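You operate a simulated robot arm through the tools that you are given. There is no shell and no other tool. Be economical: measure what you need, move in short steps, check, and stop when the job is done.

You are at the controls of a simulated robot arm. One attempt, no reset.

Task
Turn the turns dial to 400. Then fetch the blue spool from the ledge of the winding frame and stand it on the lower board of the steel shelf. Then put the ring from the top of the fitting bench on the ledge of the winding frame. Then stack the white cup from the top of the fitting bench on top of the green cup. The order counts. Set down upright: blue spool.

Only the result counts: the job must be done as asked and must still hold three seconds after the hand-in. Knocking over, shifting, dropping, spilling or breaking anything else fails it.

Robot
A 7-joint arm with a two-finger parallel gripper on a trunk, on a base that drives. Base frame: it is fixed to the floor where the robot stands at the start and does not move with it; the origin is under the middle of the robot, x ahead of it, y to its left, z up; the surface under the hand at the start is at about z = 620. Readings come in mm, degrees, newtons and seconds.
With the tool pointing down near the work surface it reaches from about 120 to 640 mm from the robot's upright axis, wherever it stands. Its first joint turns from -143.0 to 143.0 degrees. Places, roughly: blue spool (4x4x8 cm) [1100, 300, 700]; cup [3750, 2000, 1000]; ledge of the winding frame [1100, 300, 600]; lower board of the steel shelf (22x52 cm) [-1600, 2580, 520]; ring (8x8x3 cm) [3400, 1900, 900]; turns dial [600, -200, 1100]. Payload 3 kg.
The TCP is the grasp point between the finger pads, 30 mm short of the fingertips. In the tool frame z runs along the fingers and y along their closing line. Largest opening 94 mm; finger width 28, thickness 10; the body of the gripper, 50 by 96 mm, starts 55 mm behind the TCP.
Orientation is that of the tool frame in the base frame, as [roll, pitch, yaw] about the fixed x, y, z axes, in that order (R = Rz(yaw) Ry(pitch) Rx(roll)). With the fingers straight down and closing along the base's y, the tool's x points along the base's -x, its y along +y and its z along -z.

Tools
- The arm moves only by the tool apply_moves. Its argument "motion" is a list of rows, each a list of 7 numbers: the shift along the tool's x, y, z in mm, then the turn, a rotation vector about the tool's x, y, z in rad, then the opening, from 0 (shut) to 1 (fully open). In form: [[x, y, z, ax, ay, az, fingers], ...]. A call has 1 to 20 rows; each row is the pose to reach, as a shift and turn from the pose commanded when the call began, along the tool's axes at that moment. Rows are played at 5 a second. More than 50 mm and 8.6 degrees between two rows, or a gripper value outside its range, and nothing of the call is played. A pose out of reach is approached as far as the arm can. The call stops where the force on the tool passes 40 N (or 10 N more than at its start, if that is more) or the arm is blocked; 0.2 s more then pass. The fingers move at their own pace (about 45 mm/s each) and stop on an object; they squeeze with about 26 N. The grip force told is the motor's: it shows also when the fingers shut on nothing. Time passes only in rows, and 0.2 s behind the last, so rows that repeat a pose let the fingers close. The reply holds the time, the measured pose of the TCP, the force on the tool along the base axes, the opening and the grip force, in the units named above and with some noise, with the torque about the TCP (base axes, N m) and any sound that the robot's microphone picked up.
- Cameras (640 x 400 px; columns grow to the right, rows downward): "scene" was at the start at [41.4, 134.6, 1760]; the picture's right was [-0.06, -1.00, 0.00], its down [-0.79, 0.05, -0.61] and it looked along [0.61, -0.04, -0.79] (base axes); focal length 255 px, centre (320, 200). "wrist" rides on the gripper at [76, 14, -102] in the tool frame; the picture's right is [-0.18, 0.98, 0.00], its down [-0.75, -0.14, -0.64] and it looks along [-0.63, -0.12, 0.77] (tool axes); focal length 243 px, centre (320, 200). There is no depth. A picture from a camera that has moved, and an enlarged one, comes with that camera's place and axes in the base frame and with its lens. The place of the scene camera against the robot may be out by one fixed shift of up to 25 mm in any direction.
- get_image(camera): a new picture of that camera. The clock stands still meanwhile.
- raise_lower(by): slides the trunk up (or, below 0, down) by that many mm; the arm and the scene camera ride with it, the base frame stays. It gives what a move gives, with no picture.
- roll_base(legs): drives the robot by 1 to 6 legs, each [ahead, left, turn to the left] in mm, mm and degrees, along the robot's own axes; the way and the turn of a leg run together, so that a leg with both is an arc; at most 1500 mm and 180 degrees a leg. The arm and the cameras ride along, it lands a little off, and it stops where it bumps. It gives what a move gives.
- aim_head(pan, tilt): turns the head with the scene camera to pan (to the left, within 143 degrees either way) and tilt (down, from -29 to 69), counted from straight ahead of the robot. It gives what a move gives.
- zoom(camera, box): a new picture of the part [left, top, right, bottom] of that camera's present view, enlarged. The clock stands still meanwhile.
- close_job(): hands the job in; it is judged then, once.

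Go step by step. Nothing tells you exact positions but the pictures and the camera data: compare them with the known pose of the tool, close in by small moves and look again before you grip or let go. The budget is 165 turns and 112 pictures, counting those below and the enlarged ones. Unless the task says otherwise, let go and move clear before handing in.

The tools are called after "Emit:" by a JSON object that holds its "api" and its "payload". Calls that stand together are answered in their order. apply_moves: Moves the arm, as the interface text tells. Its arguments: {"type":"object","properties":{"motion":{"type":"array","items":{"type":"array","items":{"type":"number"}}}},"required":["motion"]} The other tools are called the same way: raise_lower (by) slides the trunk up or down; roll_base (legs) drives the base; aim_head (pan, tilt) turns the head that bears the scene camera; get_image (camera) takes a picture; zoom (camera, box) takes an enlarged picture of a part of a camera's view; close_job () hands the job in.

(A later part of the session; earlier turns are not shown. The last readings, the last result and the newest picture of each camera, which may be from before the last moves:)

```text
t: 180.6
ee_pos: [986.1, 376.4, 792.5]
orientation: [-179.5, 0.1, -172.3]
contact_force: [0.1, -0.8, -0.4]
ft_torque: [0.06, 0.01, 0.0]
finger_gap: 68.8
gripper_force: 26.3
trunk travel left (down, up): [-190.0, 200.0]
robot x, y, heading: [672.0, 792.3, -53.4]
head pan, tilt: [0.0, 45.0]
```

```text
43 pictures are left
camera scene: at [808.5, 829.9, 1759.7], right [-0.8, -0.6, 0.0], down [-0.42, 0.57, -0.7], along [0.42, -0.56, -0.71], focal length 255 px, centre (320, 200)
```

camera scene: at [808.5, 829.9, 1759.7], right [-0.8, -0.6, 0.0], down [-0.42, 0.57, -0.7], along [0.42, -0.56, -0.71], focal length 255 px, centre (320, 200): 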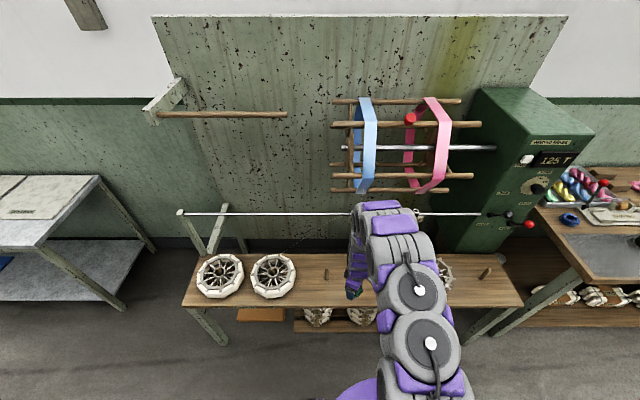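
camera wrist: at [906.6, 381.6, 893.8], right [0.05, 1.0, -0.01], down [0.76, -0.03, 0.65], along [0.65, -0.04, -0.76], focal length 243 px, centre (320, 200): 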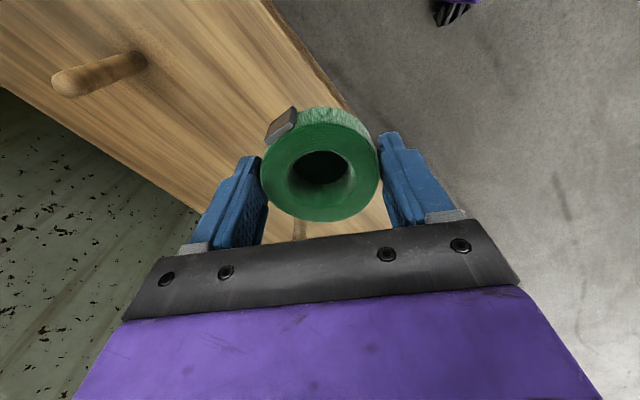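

The free spot between the pegs is about 109 mm ahead. I'll drive there, then lower.

Emit:
{"api": "roll_base", "payload": {"legs": [[109, -9, 0]]}}

Emit:
{"api": "raise_lower", "payload": {"by": -100}}

Emit:
{"api": "get_image", "payload": {"camera": "wrist"}}

```text
t: 181.8
ee_pos: [1044.3, 287.1, 792.0]
orientation: [-179.4, 0.1, -172.1]
contact_force: [-0.2, -0.6, -0.7]
ft_torque: [-0.03, -0.04, 0.01]
finger_gap: 69.1
gripper_force: 26.3
trunk travel left (down, up): [-190.0, 200.0]
robot x, y, heading: [725.6, 701.8, -52.9]
head pan, tilt: [0.0, 45.0]
```

```text
t: 183.1
ee_pos: [1042.7, 288.7, 693.9]
orientation: [-179.3, 0.2, -172.1]
contact_force: [0.7, 0.3, -0.6]
ft_torque: [0.0, 0.01, 0.01]
finger_gap: 69.0
gripper_force: 25.4
trunk travel left (down, up): [-90.0, 300.0]
robot x, y, heading: [726.5, 701.6, -53.2]
head pan, tilt: [0.0, 45.0]
```

```text
42 pictures are left
camera wrist: at [963.7, 294.1, 796.1], right [0.05, 1.0, -0.01], down [0.76, -0.03, 0.65], along [0.65, -0.04, -0.76], focal length 243 px, centre (320, 200)
```

wrist: 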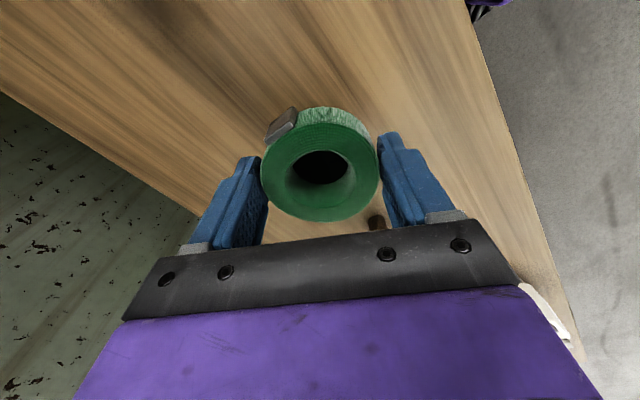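

The ledge below is clear. Lowering by hand toward contact.

Emit:
{"api": "apply_moves", "payload": {"motion": [[0, 0, 15, 0, 0, 0, 0.5], [0, 0, 30, 0, 0, 0, 0.5], [0, 0, 42, 0, 0, 0, 0.5], [0, 0, 46, 0, 0, 0, 0.5], [0, 0, 46, 0, 0, 0, 0.5]]}}

Emit:
{"api": "apply_moves", "payload": {"motion": [[0, 0, 2, 0, 0, 0, 0.5], [0, 0, 4, 0, 0, 0, 0.5], [0, 0, 5, 0, 0, 0, 0.5], [0, 0, 5, 0, 0, 0, 0.5]]}}

```text
t: 184.2
ee_pos: [1043.3, 287.0, 650.5]
orientation: [-179.0, 0.5, -172.1]
contact_force: [-6.8, 8.4, 34.1]
ft_torque: [0.9, 0.33, 0.03]
finger_gap: 69.2
gripper_force: 26.6
trunk travel left (down, up): [-90.0, 300.0]
robot x, y, heading: [728.5, 701.8, -53.1]
head pan, tilt: [0.0, 45.0]
stopped in row 5: the force on the tool passed its limit at 42 N (the readings are from after the stop); the commanded pose is now the measured one
```

```text
t: 184.6
ee_pos: [1043.6, 286.6, 650.7]
orientation: [-178.9, 0.4, -172.1]
contact_force: [-6.1, 10.2, 36.9]
ft_torque: [1.29, 0.51, 0.03]
finger_gap: 69.2
gripper_force: 26.2
trunk travel left (down, up): [-90.0, 300.0]
robot x, y, heading: [728.0, 697.3, -53.0]
head pan, tilt: [0.0, 45.0]
stopped in row 1: the force on the tool passed its limit at 49 N (the readings are from after the stop); the commanded pose is now the measured one
```

Contact: the ledge is at z about 620. I'll relieve the pressure, then release.

Emit:
{"api": "apply_moves", "payload": {"motion": [[0, 0, -1, 0, 0, 0, 0.5], [0, 0, -2, 0, 0, 0, 0.5], [0, 0, -2, 0, 0, 0, 0.5]]}}

Emit:
{"api": "apply_moves", "payload": {"motion": [[0, 0, 0, 0, 0, 0, 0.76], [0, 0, 0, 0, 0, 0, 0.8], [0, 0, 0, 0, 0, 0, 0.9], [0, 0, 0, 0, 0, 0, 1], [0, 0, 0, 0, 0, 0, 1], [0, 0, -20, 0, 0, 0, 1], [0, 0, -50, 0, 0, 0, 1], [0, 0, -90, 0, 0, 0, 1], [0, 0, -90, 0, 0, 0, 1]]}}

Emit:
{"api": "get_image", "payload": {"camera": "wrist"}}

```text
t: 185.4
ee_pos: [1044.0, 285.7, 650.4]
orientation: [-179.1, 0.4, -172.0]
contact_force: [-8.3, 9.2, 22.2]
ft_torque: [0.84, 0.36, 0.15]
finger_gap: 68.9
gripper_force: 25.9
trunk travel left (down, up): [-90.0, 300.0]
robot x, y, heading: [727.4, 703.3, -53.1]
head pan, tilt: [0.0, 45.0]
```

```text
t: 187.4
ee_pos: [1042.2, 288.7, 740.9]
orientation: [-179.0, 0.4, -172.1]
contact_force: [0.7, 0.6, 0.2]
ft_torque: [-0.02, -0.04, 0.05]
finger_gap: 94.0
gripper_force: 0.0
trunk travel left (down, up): [-90.0, 300.0]
robot x, y, heading: [726.2, 700.3, -53.3]
head pan, tilt: [0.0, 45.0]
```

```text
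41 pictures are left
camera wrist: at [963.1, 294.6, 841.9], right [0.05, 1.0, -0.01], down [0.76, -0.03, 0.65], along [0.65, -0.04, -0.76], focal length 243 px, centre (320, 200)
```

wrist: 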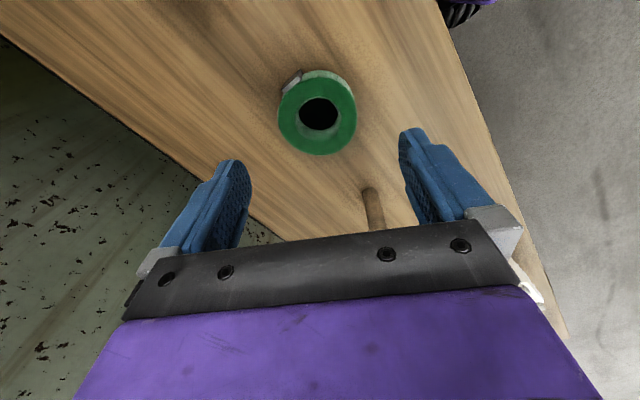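

The ring lies on the ledge. Now I'll return to the fitting bench for the cups.

Emit:
{"api": "raise_lower", "payload": {"by": 250}}

Emit:
{"api": "roll_base", "payload": {"legs": [[-320, 0, 0], [0, 1500, 0], [0, 1500, 0]]}}

Emit:
{"api": "get_image", "payload": {"camera": "scene"}}

```text
t: 189.9
ee_pos: [1044.2, 288.3, 989.1]
orientation: [-178.9, 0.3, -172.1]
contact_force: [-0.6, -0.4, -0.8]
ft_torque: [0.02, 0.03, 0.02]
finger_gap: 94.2
gripper_force: 0.0
trunk travel left (down, up): [-340.0, 50.0]
robot x, y, heading: [726.5, 702.8, -53.1]
head pan, tilt: [0.0, 45.0]
```

```text
t: 206.1
ee_pos: [3232.0, 2354.3, 989.4]
orientation: [-179.1, 0.5, -172.2]
contact_force: [0.5, 0.0, 0.1]
ft_torque: [0.03, 0.02, 0.0]
finger_gap: 93.9
gripper_force: 0.0
trunk travel left (down, up): [-340.0, 50.0]
robot x, y, heading: [2921.2, 2769.0, -52.9]
head pan, tilt: [0.0, 45.0]
```

```text
40 pictures are left
camera scene: at [3053.7, 2804.6, 1910.0], right [-0.8, -0.6, 0.0], down [-0.42, 0.57, -0.71], along [0.42, -0.56, -0.71], focal length 255 px, centre (320, 200)
```

scene: 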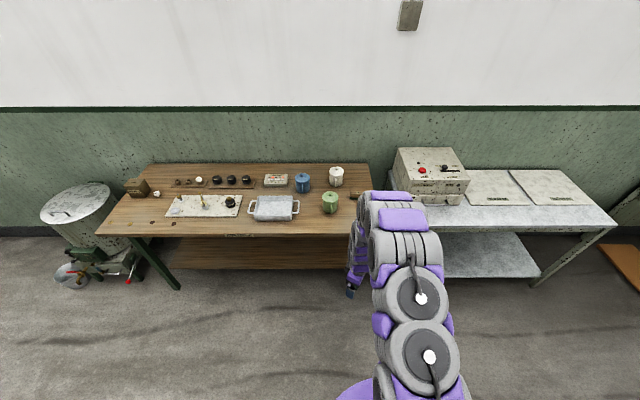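

Emit:
{"api": "raise_lower", "payload": {"by": 50}}

Emit:
{"api": "roll_base", "payload": {"legs": [[300, 40, 0]]}}

Emit:
{"api": "apply_moves", "payload": {"motion": [[0, 0, -7, 0, 0, 0.149, 1], [0, 0, -14, 0, 0, 0.299, 1], [0, 0, -21, 0, 0, 0.448, 1], [0, 0, -28, 0, 0, 0.598, 1], [0, 0, -35, 0, 0, 0.748, 1], [0, 0, -42, 0, 0, 0.897, 1], [0, 0, -50, 0, 0, 1.04, 1], [0, 0, -50, 0, 0, 1.04, 1]]}}

Emit:
{"api": "get_image", "payload": {"camera": "wrist"}}

Emit:
{"api": "get_image", "payload": {"camera": "scene"}}

```text
t: 207.0
ee_pos: [3231.4, 2356.8, 1040.9]
orientation: [-179.0, 0.5, -172.2]
contact_force: [0.2, 0.4, 0.6]
ft_torque: [0.0, -0.04, 0.02]
finger_gap: 94.1
gripper_force: 0.0
trunk travel left (down, up): [-390.0, 0.0]
robot x, y, heading: [2918.1, 2769.9, -53.4]
head pan, tilt: [0.0, 45.0]
```

```text
t: 209.1
ee_pos: [3445.0, 2136.1, 1040.7]
orientation: [-179.0, 0.4, -172.2]
contact_force: [0.6, -0.8, 0.0]
ft_torque: [0.02, -0.02, -0.02]
finger_gap: 94.1
gripper_force: 0.1
trunk travel left (down, up): [-390.0, 0.0]
robot x, y, heading: [3129.3, 2549.7, -53.4]
head pan, tilt: [0.0, 45.0]
```

```text
t: 210.9
ee_pos: [3445.3, 2138.1, 1092.4]
orientation: [-179.9, 1.3, 128.1]
contact_force: [0.2, 0.1, -0.1]
ft_torque: [0.0, 0.02, 0.01]
finger_gap: 94.0
gripper_force: 0.1
trunk travel left (down, up): [-390.0, 0.0]
robot x, y, heading: [3131.9, 2550.8, -53.3]
head pan, tilt: [0.0, 45.0]
```

```text
39 pictures are left
camera wrist: at [3407.3, 2210.5, 1192.7], right [0.89, 0.46, 0.0], down [0.35, -0.67, 0.66], along [0.3, -0.58, -0.75], focal length 243 px, centre (320, 200)
```

wrist: 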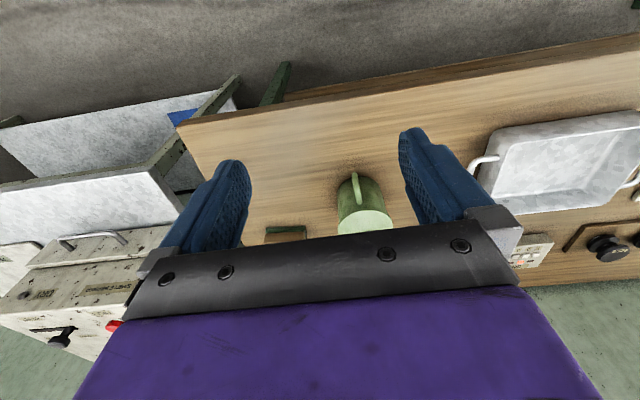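

```text
38 pictures are left
camera scene: at [3272.6, 2588.4, 1959.5], right [-0.8, -0.6, 0.0], down [-0.42, 0.57, -0.71], along [0.42, -0.57, -0.71], focal length 255 px, centre (320, 200)
```

scene: 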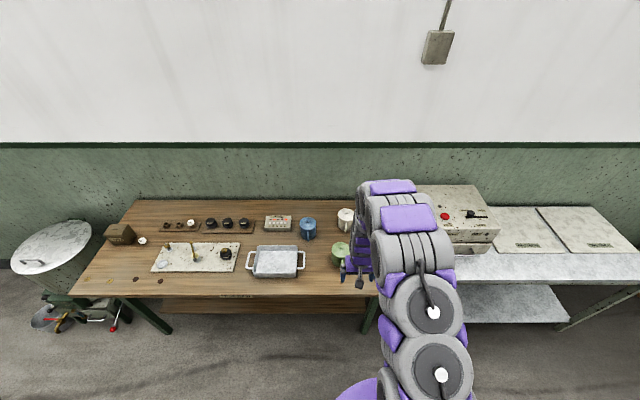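

Emit:
{"api": "zoom", "payload": {"camera": "scene", "box": [290, 195, 370, 275]}}

```text
5.00 times, centred on (330, 235) of scene
camera zoom: at [3272.6, 2588.4, 1959.5], right [-0.8, -0.6, 0.0], down [-0.42, 0.57, -0.71], along [0.42, -0.57, -0.71], focal length 1274 px, centre (270, 25)
```

zoom: 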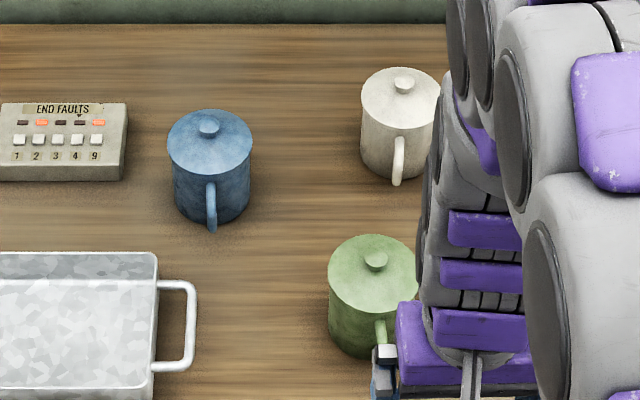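

The cups have lids with knobs, body about 80 mm and lid about 83 mm across, handles facing me. The white one is deep at about (3687, 1782), so I'll tilt the hand 35° forward and drive closer.

Emit:
{"api": "apply_moves", "payload": {"motion": [[0, 0, 0, 0, -0.122, 0, 1], [0, 0, 0, 0, -0.244, 0, 1], [0, 0, 0, 0, -0.366, 0, 1], [0, 0, 0, 0, -0.488, 0, 1], [0, 0, 0, 0, -0.61, 0, 1], [0, 0, 0, 0, -0.61, 0, 1]]}}

Emit:
{"api": "roll_base", "payload": {"legs": [[215, -18, 0]]}}

Emit:
{"api": "get_image", "payload": {"camera": "wrist"}}

```text
t: 212.3
ee_pos: [3444.8, 2141.1, 1091.9]
orientation: [-179.8, 36.2, 128.3]
contact_force: [-0.3, 0.6, -0.1]
ft_torque: [0.02, 0.02, -0.02]
finger_gap: 93.9
gripper_force: 0.0
trunk travel left (down, up): [-390.0, 0.0]
robot x, y, heading: [3129.6, 2548.4, -53.2]
head pan, tilt: [0.0, 45.0]
```

```text
t: 214.0
ee_pos: [3556.2, 1958.1, 1091.5]
orientation: [-179.8, 36.1, 128.2]
contact_force: [0.4, 0.7, 0.4]
ft_torque: [0.01, -0.03, -0.01]
finger_gap: 93.9
gripper_force: 0.1
trunk travel left (down, up): [-390.0, 0.0]
robot x, y, heading: [3245.6, 2367.0, -53.5]
head pan, tilt: [0.0, 45.0]
```

```text
36 pictures are left
camera wrist: at [3491.6, 2063.8, 1129.4], right [0.87, 0.49, 0.11], down [0.03, -0.27, 0.96], along [0.5, -0.83, -0.25], focal length 243 px, centre (320, 200)
```

wrist: 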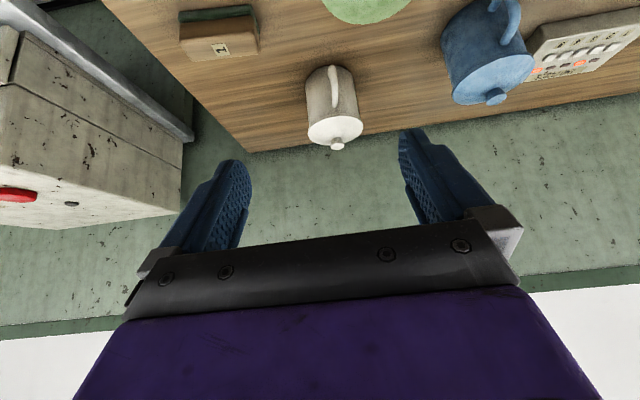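

The white cup is at about (3688, 1802) with its lid top near z 942. I'll move to a stand-off point back along the approach line.

Emit:
{"api": "apply_moves", "payload": {"motion": [[-13, 2, 39, 0, 0, 0, 1], [-26, 4, 78, 0, 0, 0, 1], [-39, 6, 117, 0, 0, 0, 1], [-52, 7, 150, 0, 0, 0, 1], [-52, 7, 150, 0, 0, 0, 1]]}}

Emit:
{"api": "get_image", "payload": {"camera": "wrist"}}

```text
t: 215.2
ee_pos: [3639.6, 1861.7, 1002.4]
orientation: [-179.8, 36.3, 128.3]
contact_force: [-0.3, -0.3, -0.1]
ft_torque: [0.02, -0.04, 0.02]
finger_gap: 93.9
gripper_force: 0.0
trunk travel left (down, up): [-390.0, 0.0]
robot x, y, heading: [3243.4, 2371.5, -53.3]
head pan, tilt: [0.0, 45.0]
```

```text
35 pictures are left
camera wrist: at [3575.0, 1968.1, 1039.9], right [0.86, 0.49, 0.11], down [0.03, -0.26, 0.96], along [0.5, -0.83, -0.24], focal length 243 px, centre (320, 200)
```

wrist: 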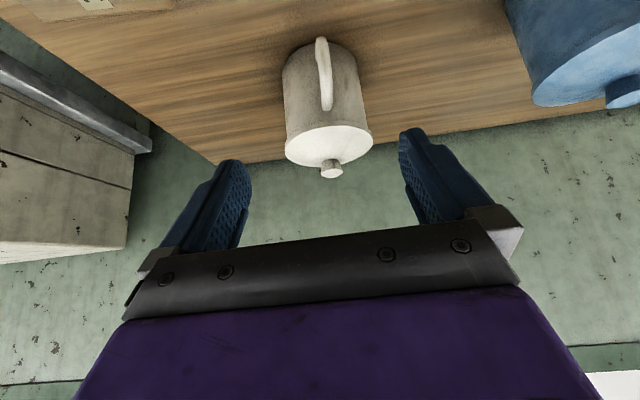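

Lid centre is 87 mm ahead and 66 mm below. I'll advance along the tool axis, checking alignment before straddling the lid.

Emit:
{"api": "apply_moves", "payload": {"motion": [[-6, 3, 20, 0, 0, 0, 1], [-10, 3.5, 40, 0, 0, 0, 1], [-10, 3.5, 60, 0, 0, 0, 1], [-10, 3.5, 60, 0, 0, 0, 1]]}}

Emit:
{"api": "get_image", "payload": {"camera": "wrist"}}

```text
t: 216.2
ee_pos: [3671.9, 1830.1, 957.8]
orientation: [-179.8, 36.3, 128.2]
contact_force: [0.0, -0.2, -0.2]
ft_torque: [0.02, 0.0, 0.05]
finger_gap: 94.0
gripper_force: 0.1
trunk travel left (down, up): [-390.0, 0.0]
robot x, y, heading: [3242.7, 2369.2, -53.4]
head pan, tilt: [0.0, 45.0]
```

```text
34 pictures are left
camera wrist: at [3605.8, 1935.8, 996.6], right [0.87, 0.49, 0.11], down [0.03, -0.26, 0.96], along [0.5, -0.83, -0.24], focal length 243 px, centre (320, 200)
```

wrist: 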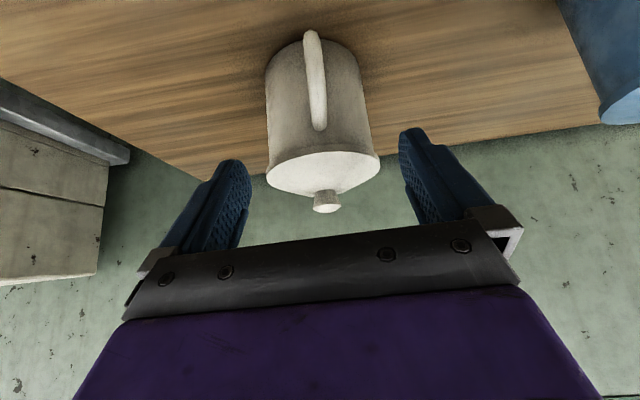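

Emit:
{"api": "apply_moves", "payload": {"motion": [[0, -0.7, 15, 0, 0, 0, 1], [0, -0.7, 30, 0, 0, 0, 1], [0, -0.7, 40, 0, 0, 0, 1], [0, -0.7, 40, 0, 0, 0, 1]]}}

Emit:
{"api": "get_image", "payload": {"camera": "wrist"}}

```text
t: 217.2
ee_pos: [3685.4, 1809.9, 927.9]
orientation: [-179.7, 36.3, 128.2]
contact_force: [0.5, 0.3, 0.0]
ft_torque: [0.01, 0.0, -0.01]
finger_gap: 94.0
gripper_force: 0.0
trunk travel left (down, up): [-390.0, 0.0]
robot x, y, heading: [3248.2, 2371.6, -53.3]
head pan, tilt: [0.0, 45.0]
```

```text
33 pictures are left
camera wrist: at [3620.5, 1915.9, 965.1], right [0.87, 0.49, 0.11], down [0.03, -0.26, 0.96], along [0.5, -0.83, -0.24], focal length 243 px, centre (320, 200)
```

wrist: 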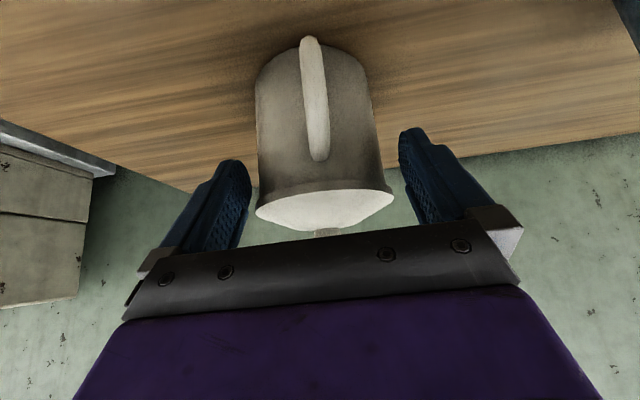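

Emit:
{"api": "apply_moves", "payload": {"motion": [[0, 0, 10, 0, 0, 0, 1], [0, 0, 19, 0, 0, 0, 1], [0, 0, 19, 0, 0, 0, 1]]}}

Emit:
{"api": "get_image", "payload": {"camera": "wrist"}}

```text
t: 218.0
ee_pos: [3690.7, 1801.0, 913.6]
orientation: [-179.9, 36.3, 128.3]
contact_force: [-1.2, 0.3, -0.8]
ft_torque: [0.01, 0.0, 0.0]
finger_gap: 94.1
gripper_force: 0.0
trunk travel left (down, up): [-390.0, 0.0]
robot x, y, heading: [3244.8, 2370.6, -53.2]
head pan, tilt: [0.0, 45.0]
```

```text
32 pictures are left
camera wrist: at [3627.0, 1906.9, 950.3], right [0.87, 0.49, 0.11], down [0.03, -0.26, 0.96], along [0.5, -0.83, -0.24], focal length 243 px, centre (320, 200)
```

wrist: 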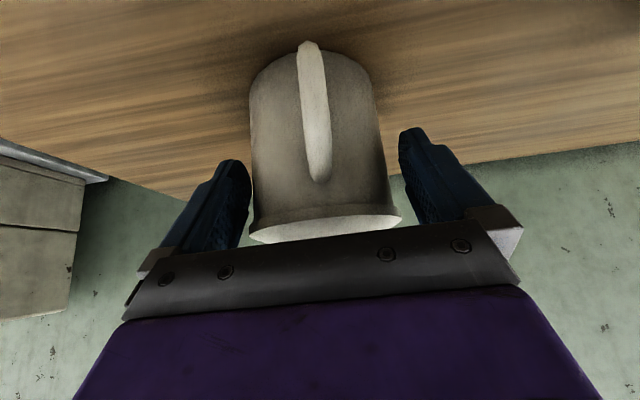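

Straddled and centred. Closing on the body.

Emit:
{"api": "apply_moves", "payload": {"motion": [[0, 0, 0, 0, 0, 0, 0.92], [0, 0, 0, 0, 0, 0, 0.86], [0, 0, 0, 0, 0, 0, 0.8], [0, 0, 0, 0, 0, 0, 0.7], [0, 0, 0, 0, 0, 0, 0.6], [0, 0, 0, 0, 0, 0, 0.6]]}}

Emit:
{"api": "get_image", "payload": {"camera": "wrist"}}

```text
t: 219.4
ee_pos: [3690.6, 1800.2, 912.7]
orientation: [-179.8, 36.3, 128.2]
contact_force: [0.6, -1.4, 1.8]
ft_torque: [0.02, -0.09, -0.03]
finger_gap: 80.6
gripper_force: 25.9
trunk travel left (down, up): [-390.0, 0.0]
robot x, y, heading: [3242.4, 2372.2, -53.2]
head pan, tilt: [0.0, 45.0]
```

```text
31 pictures are left
camera wrist: at [3626.8, 1906.9, 950.1], right [0.87, 0.49, 0.11], down [0.03, -0.26, 0.96], along [0.5, -0.83, -0.24], focal length 243 px, centre (320, 200)
```

wrist: 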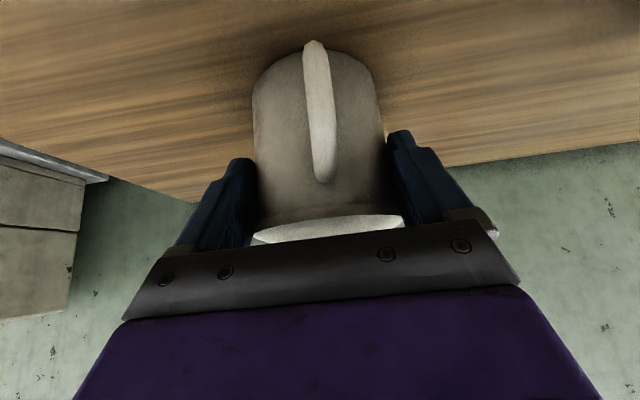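

The white cup is gripped at 80.6 mm. Lifting straight up.

Emit:
{"api": "apply_moves", "payload": {"motion": [[-6, 0, -8, 0, 0, 0, 0.6], [-18, 0, -24, 0, 0, 0, 0.6], [-36, 0, -48, 0, 0, 0, 0.6], [-60, 0, -81, 0, 0, 0, 0.6], [-83, 0, -113, 0, 0, 0, 0.6], [-95, 0, -129, 0, 0, 0, 0.6], [-95, 0, -129, 0, 0, 0, 0.6]]}}

Emit:
{"api": "get_image", "payload": {"camera": "wrist"}}

Emit:
{"api": "get_image", "payload": {"camera": "scene"}}

```text
t: 221.0
ee_pos: [3694.7, 1801.9, 1075.6]
orientation: [-179.8, 36.3, 128.3]
contact_force: [0.1, 0.3, -2.3]
ft_torque: [0.03, 0.0, -0.01]
finger_gap: 80.6
gripper_force: 26.0
trunk travel left (down, up): [-390.0, 0.0]
robot x, y, heading: [3246.5, 2374.2, -53.4]
head pan, tilt: [0.0, 45.0]
```

```text
30 pictures are left
camera wrist: at [3629.4, 1907.1, 1112.0], right [0.87, 0.49, 0.11], down [0.03, -0.26, 0.96], along [0.5, -0.83, -0.24], focal length 243 px, centre (320, 200)
```

wrist: 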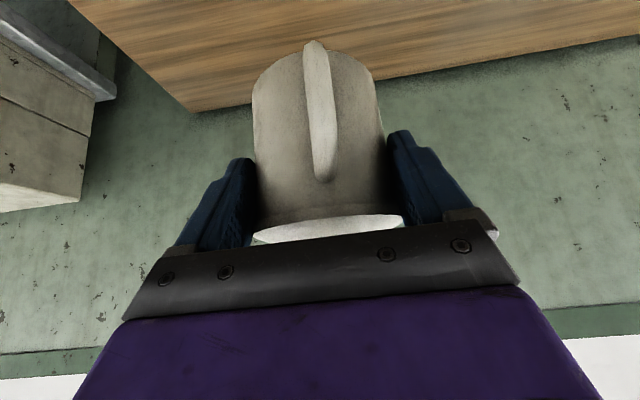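

```text
29 pictures are left
camera scene: at [3385.7, 2406.7, 1959.5], right [-0.8, -0.6, 0.0], down [-0.42, 0.57, -0.7], along [0.42, -0.57, -0.71], focal length 255 px, centre (320, 200)
```

scene: 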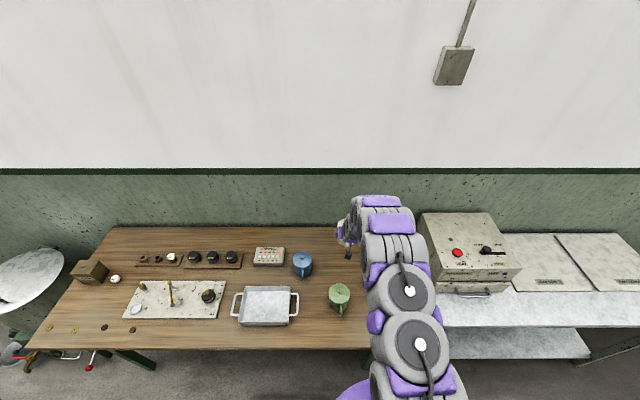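

Emit:
{"api": "zoom", "payload": {"camera": "scene", "box": [310, 210, 370, 330]}}

```text
3.33 times, centred on (340, 270) of scene
camera zoom: at [3385.7, 2406.7, 1959.5], right [-0.8, -0.6, 0.0], down [-0.42, 0.57, -0.7], along [0.42, -0.57, -0.71], focal length 850 px, centre (253, -33)
```

zoom: 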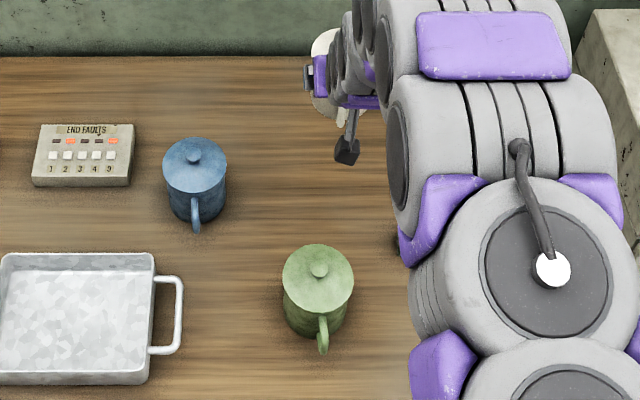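

The white cup is steady. Green's lid centre is at about (3603, 1978), 204 mm back and 31 mm left of the held cup. I'll move the base accordingly, with the white cup's bottom at z about 1003, above green's knob.

Emit:
{"api": "roll_base", "payload": {"legs": [[-204, 31, 0]]}}

Emit:
{"api": "get_image", "payload": {"camera": "wrist"}}

Emit:
{"api": "get_image", "payload": {"camera": "scene"}}

```text
t: 222.6
ee_pos: [3598.0, 1982.7, 1075.6]
orientation: [-179.8, 36.4, 128.3]
contact_force: [0.6, 0.6, -1.4]
ft_torque: [0.06, -0.03, 0.04]
finger_gap: 80.4
gripper_force: 25.8
trunk travel left (down, up): [-390.0, 0.0]
robot x, y, heading: [3149.1, 2550.3, -53.0]
head pan, tilt: [0.0, 45.0]
```

```text
27 pictures are left
camera wrist: at [3532.4, 2088.0, 1112.5], right [0.87, 0.49, 0.11], down [0.03, -0.26, 0.96], along [0.5, -0.83, -0.24], focal length 243 px, centre (320, 200)
```

wrist: 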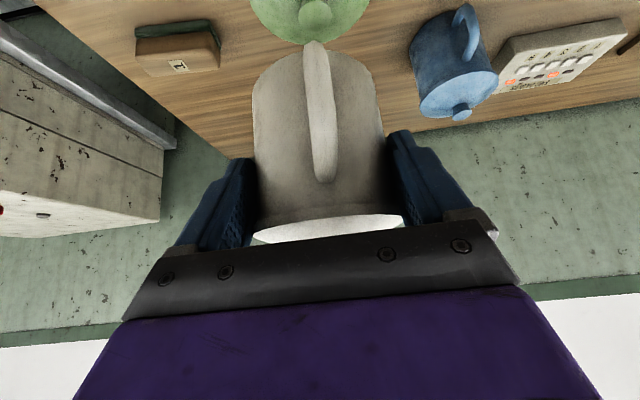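

```text
26 pictures are left
camera scene: at [3288.2, 2586.9, 1959.7], right [-0.8, -0.6, 0.0], down [-0.42, 0.57, -0.71], along [0.42, -0.57, -0.71], focal length 255 px, centre (320, 200)
```

scene: 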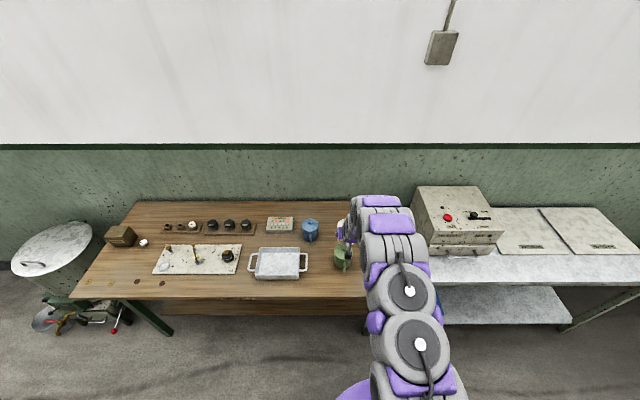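

Emit:
{"api": "zoom", "payload": {"camera": "scene", "box": [320, 200, 370, 280]}}

Emit:
{"api": "zoom", "payload": {"camera": "wrist", "box": [200, 0, 440, 150]}}

```text
5.00 times, centred on (345, 240) of scene
camera zoom: at [3288.2, 2586.9, 1959.7], right [-0.8, -0.6, 0.0], down [-0.42, 0.57, -0.71], along [0.42, -0.57, -0.71], focal length 1274 px, centre (195, 0)
```

zoom: 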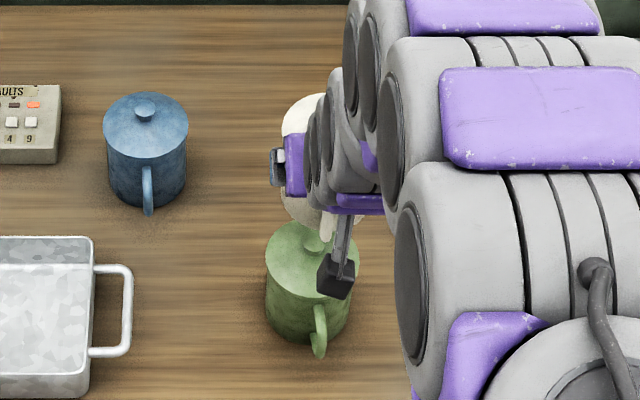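

```text
2.67 times, centred on (320, 75) of wrist
camera zoom: at [3532.4, 2088.0, 1112.5], right [0.87, 0.49, 0.11], down [0.03, -0.26, 0.96], along [0.5, -0.83, -0.24], focal length 647 px, centre (320, 533)
```

zoom: 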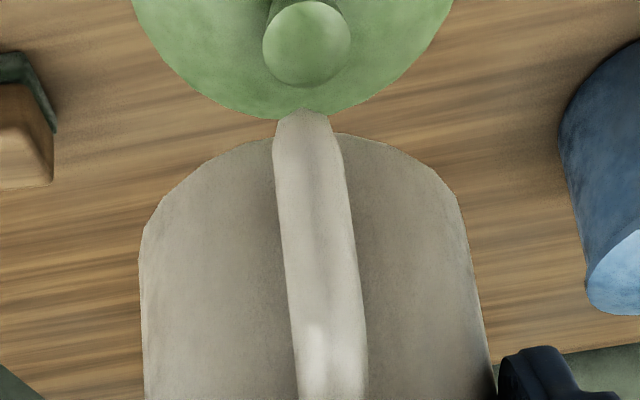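

Both views put green about 5.5 mm further left of the held cup. I'll correct that and lower 38 mm, then recheck.

Emit:
{"api": "apply_moves", "payload": {"motion": [[0, 5.5, 0, 0, 0, 0, 0.6], [8, 5.5, 11, 0, 0, 0, 0.6], [16, 5.5, 22, 0, 0, 0, 0.6], [22.5, 5.5, 30.6, 0, 0, 0, 0.6], [22.5, 5.5, 30.6, 0, 0, 0, 0.6]]}}

Emit:
{"api": "zoom", "payload": {"camera": "wrist", "box": [200, 0, 440, 150]}}

Emit:
{"api": "zoom", "payload": {"camera": "scene", "box": [320, 200, 370, 280]}}

```text
t: 223.8
ee_pos: [3601.2, 1986.7, 1039.3]
orientation: [-179.7, 36.4, 128.2]
contact_force: [-0.9, -0.9, -1.3]
ft_torque: [0.0, 0.03, -0.03]
finger_gap: 80.5
gripper_force: 26.4
trunk travel left (down, up): [-390.0, 0.0]
robot x, y, heading: [3150.0, 2548.5, -53.4]
head pan, tilt: [0.0, 45.0]
```

```text
2.67 times, centred on (320, 75) of wrist
camera zoom: at [3536.1, 2092.4, 1075.6], right [0.86, 0.49, 0.11], down [0.03, -0.26, 0.96], along [0.5, -0.83, -0.24], focal length 647 px, centre (320, 533)
```

zoom: 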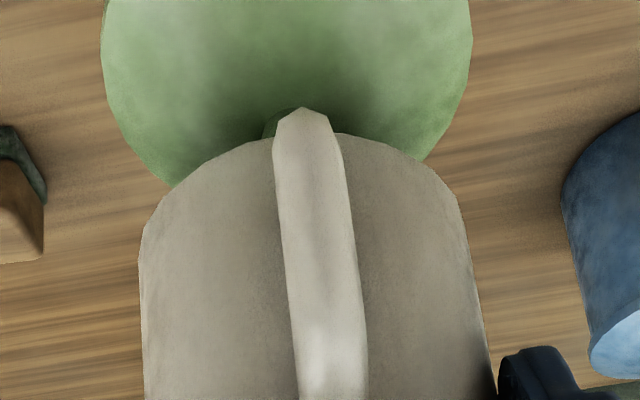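

```text
5.00 times, centred on (345, 240) of scene
camera zoom: at [3290.1, 2587.4, 1959.5], right [-0.8, -0.6, 0.0], down [-0.42, 0.57, -0.7], along [0.42, -0.57, -0.71], focal length 1274 px, centre (195, 0)
```

zoom: 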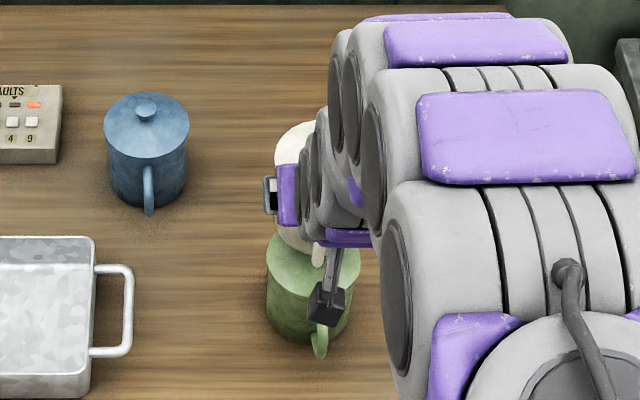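

Green's lid is at z 936 with a knob about 20 mm tall. The remaining corrections are +1.4 mm sideways and 2 mm back; then I'll descend gently to contact.

Emit:
{"api": "apply_moves", "payload": {"motion": [[1.6, 1.4, -1.2, 0, 0, 0, 0.6], [2.8, 1.4, 0.4, 0, 0, 0, 0.6], [4, 1.4, 2, 0, 0, 0, 0.6], [4, 1.4, 2, 0, 0, 0, 0.6]]}}

Emit:
{"api": "apply_moves", "payload": {"motion": [[0.6, 0, 0.8, 0, 0, 0, 0.6], [1.2, 0, 1.6, 0, 0, 0, 0.6], [1.8, 0, 2.4, 0, 0, 0, 0.6], [1.8, 0, 2.4, 0, 0, 0, 0.6]]}}

```text
t: 224.8
ee_pos: [3601.4, 1990.2, 1034.1]
orientation: [-179.7, 36.3, 128.3]
contact_force: [-0.3, -0.6, -1.6]
ft_torque: [0.03, 0.02, 0.0]
finger_gap: 80.6
gripper_force: 25.8
trunk travel left (down, up): [-390.0, 0.0]
robot x, y, heading: [3150.5, 2549.9, -53.4]
head pan, tilt: [0.0, 45.0]
```

```text
t: 225.8
ee_pos: [3603.1, 1991.3, 1031.4]
orientation: [-179.7, 36.4, 128.3]
contact_force: [0.0, 0.3, -1.0]
ft_torque: [0.02, 0.02, 0.0]
finger_gap: 80.5
gripper_force: 26.3
trunk travel left (down, up): [-390.0, 0.0]
robot x, y, heading: [3148.7, 2550.3, -53.5]
head pan, tilt: [0.0, 45.0]
```

Emit:
{"api": "apply_moves", "payload": {"motion": [[0.6, 0, 0.8, 0, 0, 0, 0.6], [1.2, 0, 1.6, 0, 0, 0, 0.6], [1.8, 0, 2.4, 0, 0, 0, 0.6], [1.8, 0, 2.4, 0, 0, 0, 0.6]]}}

Emit:
{"api": "get_image", "payload": {"camera": "wrist"}}

```text
t: 226.8
ee_pos: [3601.7, 1990.7, 1027.9]
orientation: [-179.7, 36.4, 128.4]
contact_force: [0.3, 0.9, -1.5]
ft_torque: [0.05, 0.01, 0.01]
finger_gap: 80.5
gripper_force: 26.5
trunk travel left (down, up): [-390.0, 0.0]
robot x, y, heading: [3144.9, 2552.2, -53.1]
head pan, tilt: [0.0, 45.0]
```

```text
21 pictures are left
camera wrist: at [3536.1, 2096.2, 1065.2], right [0.86, 0.49, 0.11], down [0.03, -0.26, 0.96], along [0.5, -0.83, -0.24], focal length 243 px, centre (320, 200)
```

wrist: 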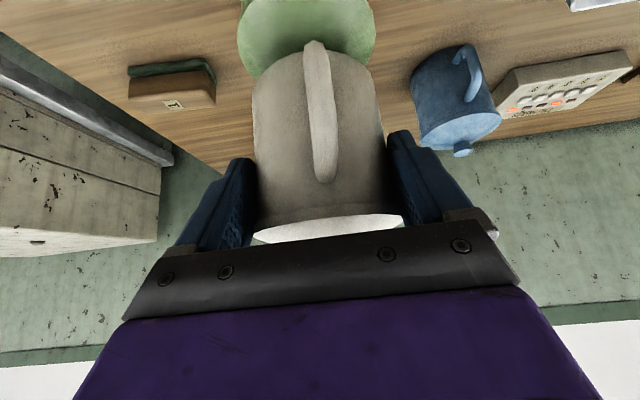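

Emit:
{"api": "apply_moves", "payload": {"motion": [[0.6, 0, 0.8, 0, 0, 0, 0.6], [1.2, 0, 1.6, 0, 0, 0, 0.6], [1.8, 0, 2.4, 0, 0, 0, 0.6], [2.4, 0, 3.2, 0, 0, 0, 0.6], [2.4, 0, 3.2, 0, 0, 0, 0.6]]}}

Emit:
{"api": "apply_moves", "payload": {"motion": [[0.6, 0, 0.8, 0, 0, 0, 0.6], [1.2, 0, 1.6, 0, 0, 0, 0.6], [1.2, 0, 1.6, 0, 0, 0, 0.6]]}}

```text
t: 228.0
ee_pos: [3600.9, 1989.4, 1023.7]
orientation: [-179.7, 36.4, 128.4]
contact_force: [-0.8, 0.0, -1.9]
ft_torque: [0.07, 0.0, -0.01]
finger_gap: 80.3
gripper_force: 26.2
trunk travel left (down, up): [-390.0, 0.0]
robot x, y, heading: [3147.3, 2548.8, -53.4]
head pan, tilt: [0.0, 45.0]
```

```text
t: 228.8
ee_pos: [3602.5, 1991.4, 1021.9]
orientation: [-179.6, 36.4, 128.3]
contact_force: [0.1, -0.2, -2.3]
ft_torque: [0.01, 0.03, 0.03]
finger_gap: 80.5
gripper_force: 25.8
trunk travel left (down, up): [-390.0, 0.0]
robot x, y, heading: [3150.7, 2550.8, -53.1]
head pan, tilt: [0.0, 45.0]
```

No contact yet, so the bottom may be recessed over the knob. I'll continue gently.

Emit:
{"api": "apply_moves", "payload": {"motion": [[0.6, 0, 0.8, 0, 0, 0, 0.6], [1.2, 0, 1.6, 0, 0, 0, 0.6], [1.8, 0, 2.4, 0, 0, 0, 0.6], [1.8, 0, 2.4, 0, 0, 0, 0.6]]}}

Emit:
{"api": "apply_moves", "payload": {"motion": [[0.6, 0, 0.8, 0, 0, 0, 0.6], [1.2, 0, 1.6, 0, 0, 0, 0.6], [1.8, 0, 2.4, 0, 0, 0, 0.6], [1.8, 0, 2.4, 0, 0, 0, 0.6]]}}

Emit:
{"api": "get_image", "payload": {"camera": "wrist"}}

```text
t: 229.8
ee_pos: [3601.4, 1990.1, 1018.8]
orientation: [-179.7, 36.3, 128.2]
contact_force: [-0.5, 1.3, -1.4]
ft_torque: [0.03, 0.03, -0.04]
finger_gap: 80.5
gripper_force: 25.4
trunk travel left (down, up): [-390.0, 0.0]
robot x, y, heading: [3148.1, 2550.8, -53.5]
head pan, tilt: [0.0, 45.0]
```

```text
t: 230.8
ee_pos: [3601.8, 1991.5, 1015.9]
orientation: [-179.6, 36.3, 128.3]
contact_force: [0.1, 0.4, -1.6]
ft_torque: [0.04, -0.01, 0.0]
finger_gap: 80.8
gripper_force: 25.8
trunk travel left (down, up): [-390.0, 0.0]
robot x, y, heading: [3149.8, 2547.9, -53.4]
head pan, tilt: [0.0, 45.0]
```

```text
20 pictures are left
camera wrist: at [3536.3, 2096.5, 1053.0], right [0.86, 0.49, 0.11], down [0.03, -0.26, 0.96], along [0.5, -0.83, -0.24], focal length 243 px, centre (320, 200)
```

wrist: 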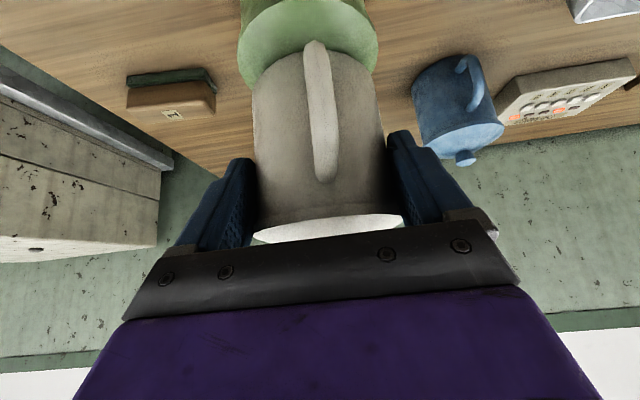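

The knob evidently fits into the cup's hollow foot. I'll shift 2 mm back for better centring and keep descending.

Emit:
{"api": "apply_moves", "payload": {"motion": [[1.6, 0, -1.2, 0, 0, 0, 0.6], [2.2, 0, -0.4, 0, 0, 0, 0.6], [2.8, 0, 0.4, 0, 0, 0, 0.6], [3.4, 0, 1.2, 0, 0, 0, 0.6], [3.4, 0, 1.2, 0, 0, 0, 0.6]]}}

Emit:
{"api": "apply_moves", "payload": {"motion": [[0.6, 0, 0.8, 0, 0, 0, 0.6], [1.2, 0, 1.6, 0, 0, 0, 0.6], [1.2, 0, 1.6, 0, 0, 0, 0.6]]}}

```text
t: 232.0
ee_pos: [3599.6, 1991.7, 1013.8]
orientation: [-179.7, 36.4, 128.3]
contact_force: [0.4, -0.8, -1.2]
ft_torque: [0.03, 0.01, 0.02]
finger_gap: 80.4
gripper_force: 25.3
trunk travel left (down, up): [-390.0, 0.0]
robot x, y, heading: [3148.7, 2552.6, -53.3]
head pan, tilt: [0.0, 45.0]
```

```text
t: 232.8
ee_pos: [3599.8, 1992.8, 1013.7]
orientation: [-179.7, 36.5, 128.3]
contact_force: [-0.3, 0.6, 10.0]
ft_torque: [0.31, -0.11, 0.05]
finger_gap: 80.6
gripper_force: 25.9
trunk travel left (down, up): [-390.0, 0.0]
robot x, y, heading: [3144.6, 2551.1, -53.3]
head pan, tilt: [0.0, 45.0]
```

Contact at 10 N, with the white cup's foot on green's lid. A quick look before release.

Emit:
{"api": "zoom", "payload": {"camera": "wrist", "box": [200, 0, 440, 150]}}

Emit:
{"api": "zoom", "payload": {"camera": "scene", "box": [320, 200, 370, 280]}}

```text
2.67 times, centred on (320, 75) of wrist
camera zoom: at [3535.0, 2097.7, 1049.8], right [0.86, 0.49, 0.11], down [0.03, -0.26, 0.96], along [0.5, -0.83, -0.24], focal length 647 px, centre (320, 533)
```

zoom: 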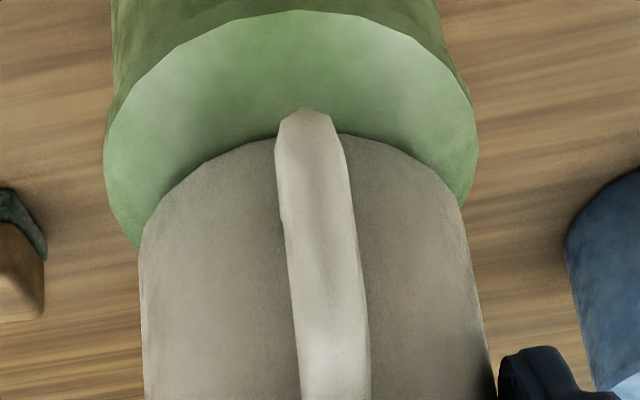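

```text
5.00 times, centred on (345, 240) of scene
camera zoom: at [3288.2, 2589.3, 1959.8], right [-0.8, -0.6, 0.0], down [-0.42, 0.57, -0.71], along [0.42, -0.57, -0.71], focal length 1274 px, centre (195, 0)
```

zoom: 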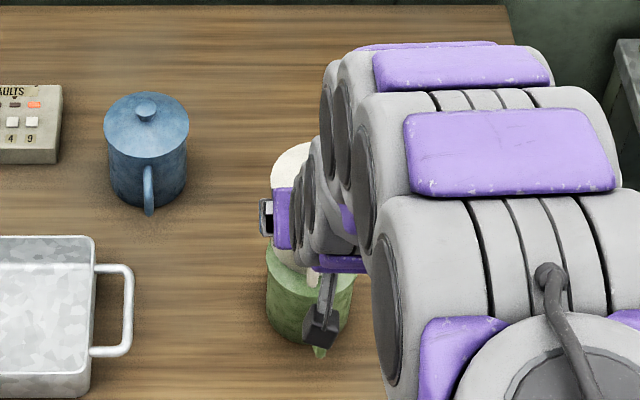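

The scene and wrist views both put the white cup about 18 mm too far forward of green's axis. I'll lift slightly, shift back 18 mm, and recheck before releasing.

Emit:
{"api": "apply_moves", "payload": {"motion": [[-3, 0, -4, 0, 0, 0, 0.6], [-6, 0, -8, 0, 0, 0, 0.6], [1, 0, -13.5, 0, 0, 0, 0.6], [8.5, 0, -18.7, 0, 0, 0, 0.6], [8.5, 0, -18.7, 0, 0, 0, 0.6]]}}

Emit:
{"api": "zoom", "payload": {"camera": "scene", "box": [320, 200, 370, 280]}}

Emit:
{"api": "zoom", "payload": {"camera": "wrist", "box": [200, 0, 440, 150]}}

```text
t: 234.0
ee_pos: [3589.1, 2007.7, 1021.0]
orientation: [-179.6, 36.3, 128.3]
contact_force: [-0.6, 0.3, -1.1]
ft_torque: [0.02, 0.03, 0.02]
finger_gap: 80.7
gripper_force: 26.4
trunk travel left (down, up): [-390.0, 0.0]
robot x, y, heading: [3151.9, 2553.3, -53.4]
head pan, tilt: [0.0, 45.0]
```

```text
5.00 times, centred on (345, 240) of scene
camera zoom: at [3290.5, 2587.2, 1959.5], right [-0.8, -0.6, 0.0], down [-0.42, 0.57, -0.7], along [0.42, -0.57, -0.71], focal length 1274 px, centre (195, 0)
```

zoom: 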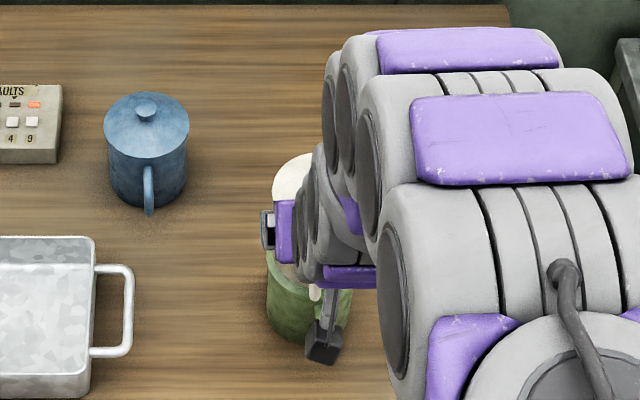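

```text
2.67 times, centred on (320, 75) of wrist
camera zoom: at [3524.2, 2112.4, 1058.8], right [0.87, 0.49, 0.11], down [0.03, -0.26, 0.96], along [0.5, -0.83, -0.24], focal length 647 px, centre (320, 533)
```

zoom: 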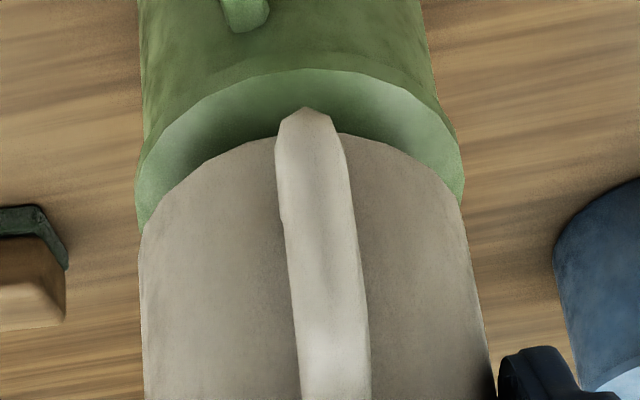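

Now it's concentric within about 3 mm. Descending again to contact.

Emit:
{"api": "apply_moves", "payload": {"motion": [[1.2, 0.7, 1.6, 0, 0, 0, 0.6], [2.4, 0.7, 3.2, 0, 0, 0, 0.6], [3, 0.7, 4, 0, 0, 0, 0.6], [3, 0.7, 4, 0, 0, 0, 0.6]]}}

Emit:
{"api": "apply_moves", "payload": {"motion": [[0.6, 0, 0.8, 0, 0, 0, 0.6], [1.2, 0, 1.6, 0, 0, 0, 0.6], [1.2, 0, 1.6, 0, 0, 0, 0.6]]}}

```text
t: 235.0
ee_pos: [3589.2, 2005.9, 1017.6]
orientation: [-179.7, 36.3, 128.2]
contact_force: [-0.5, -0.5, -2.0]
ft_torque: [0.01, 0.04, 0.01]
finger_gap: 80.4
gripper_force: 25.9
trunk travel left (down, up): [-390.0, 0.0]
robot x, y, heading: [3151.9, 2548.0, -53.3]
head pan, tilt: [0.0, 45.0]
```

```text
t: 235.8
ee_pos: [3590.6, 2007.6, 1014.4]
orientation: [-179.7, 36.2, 128.3]
contact_force: [0.1, 0.5, -1.4]
ft_torque: [0.06, 0.06, -0.01]
finger_gap: 80.5
gripper_force: 25.9
trunk travel left (down, up): [-390.0, 0.0]
robot x, y, heading: [3145.2, 2552.4, -53.5]
head pan, tilt: [0.0, 45.0]
```

Emit:
{"api": "apply_moves", "payload": {"motion": [[0.6, 0, 0.8, 0, 0, 0, 0.6], [1.2, 0, 1.6, 0, 0, 0, 0.6], [1.2, 0, 1.6, 0, 0, 0, 0.6]]}}

```text
t: 236.6
ee_pos: [3589.5, 2006.6, 1014.4]
orientation: [-179.7, 36.4, 128.3]
contact_force: [-1.7, 0.2, 2.6]
ft_torque: [0.03, -0.12, 0.02]
finger_gap: 80.2
gripper_force: 25.4
trunk travel left (down, up): [-390.0, 0.0]
robot x, y, heading: [3145.3, 2549.5, -53.2]
head pan, tilt: [0.0, 45.0]
```

Emit:
{"api": "apply_moves", "payload": {"motion": [[0.4, 0, 0.5, 0, 0, 0, 0.6], [0.8, 0, 1.1, 0, 0, 0, 0.6], [0.8, 0, 1.1, 0, 0, 0, 0.6]]}}

Emit:
{"api": "zoom", "payload": {"camera": "wrist", "box": [200, 0, 440, 150]}}

```text
t: 237.4
ee_pos: [3589.1, 2006.8, 1012.9]
orientation: [-179.7, 36.6, 128.4]
contact_force: [1.0, 0.4, 14.1]
ft_torque: [0.16, -0.44, 0.06]
finger_gap: 80.1
gripper_force: 25.8
trunk travel left (down, up): [-390.0, 0.0]
robot x, y, heading: [3152.0, 2551.9, -53.5]
head pan, tilt: [0.0, 45.0]
```

```text
2.67 times, centred on (320, 75) of wrist
camera zoom: at [3524.3, 2112.5, 1049.6], right [0.86, 0.49, 0.11], down [0.03, -0.26, 0.96], along [0.5, -0.83, -0.24], focal length 647 px, centre (320, 533)
```

zoom: 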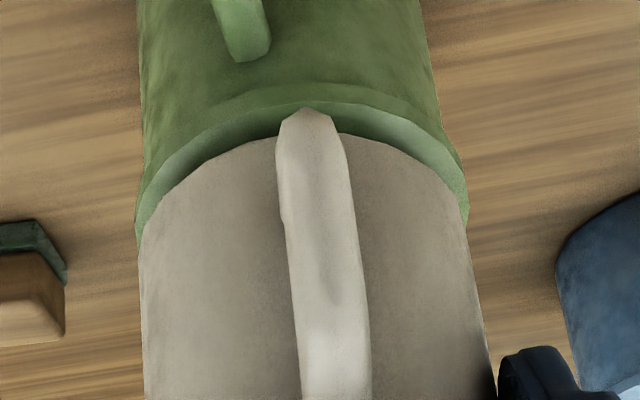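

The white cup sits concentric on the green lid. Releasing gently.

Emit:
{"api": "apply_moves", "payload": {"motion": [[-0.4, 0, -0.5, 0, 0, 0, 0.6], [-0.4, 0, -0.5, 0, 0, 0, 0.86], [-0.4, 0, -0.5, 0, 0, 0, 0.89], [-0.4, 0, -0.5, 0, 0, 0, 0.92], [-0.4, 0, -0.5, 0, 0, 0, 1], [-0.4, 0, -0.5, 0, 0, 0, 1], [-0.4, 0, -0.5, 0, 0, 0, 1]]}}

Emit:
{"api": "get_image", "payload": {"camera": "wrist"}}

```text
t: 239.0
ee_pos: [3590.4, 2006.2, 1011.8]
orientation: [-179.6, 36.4, 128.3]
contact_force: [0.0, -0.4, -0.3]
ft_torque: [0.0, 0.03, -0.03]
finger_gap: 93.9
gripper_force: 0.0
trunk travel left (down, up): [-390.0, 0.0]
robot x, y, heading: [3150.0, 2549.6, -53.7]
head pan, tilt: [0.0, 45.0]
```

```text
14 pictures are left
camera wrist: at [3524.3, 2112.3, 1049.3], right [0.87, 0.49, 0.11], down [0.03, -0.26, 0.96], along [0.5, -0.83, -0.24], focal length 243 px, centre (320, 200)
```

wrist: 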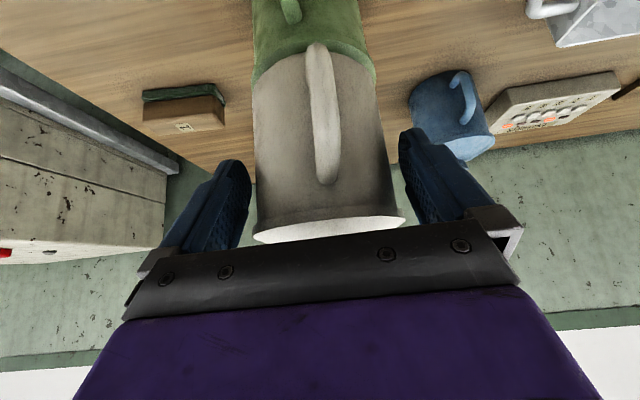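

It stands on its own. Retreating straight back along the tool axis.

Emit:
{"api": "apply_moves", "payload": {"motion": [[0, 0, -10, 0, 0, 0, 1], [0, 0, -25, 0, 0, 0, 1], [0, 0, -45, 0, 0, 0, 1], [0, 0, -70, 0, 0, 0, 1], [0, 0, -100, 0, 0, 0, 1], [0, 0, -130, 0, 0, 0, 1], [0, 0, -130, 0, 0, 0, 1]]}}

Emit:
{"api": "get_image", "payload": {"camera": "wrist"}}

```text
t: 240.6
ee_pos: [3544.5, 2068.7, 1115.9]
orientation: [-179.7, 36.4, 128.3]
contact_force: [0.2, -0.3, 0.2]
ft_torque: [-0.04, -0.03, -0.01]
finger_gap: 93.9
gripper_force: 0.1
trunk travel left (down, up): [-390.0, 0.0]
robot x, y, heading: [3150.2, 2553.4, -53.6]
head pan, tilt: [0.0, 45.0]
```

```text
13 pictures are left
camera wrist: at [3478.3, 2174.2, 1152.5], right [0.87, 0.49, 0.11], down [0.03, -0.26, 0.96], along [0.5, -0.83, -0.24], focal length 243 px, centre (320, 200)
```

wrist: 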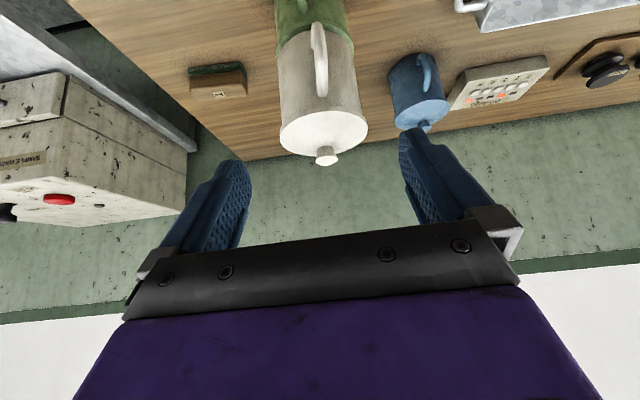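

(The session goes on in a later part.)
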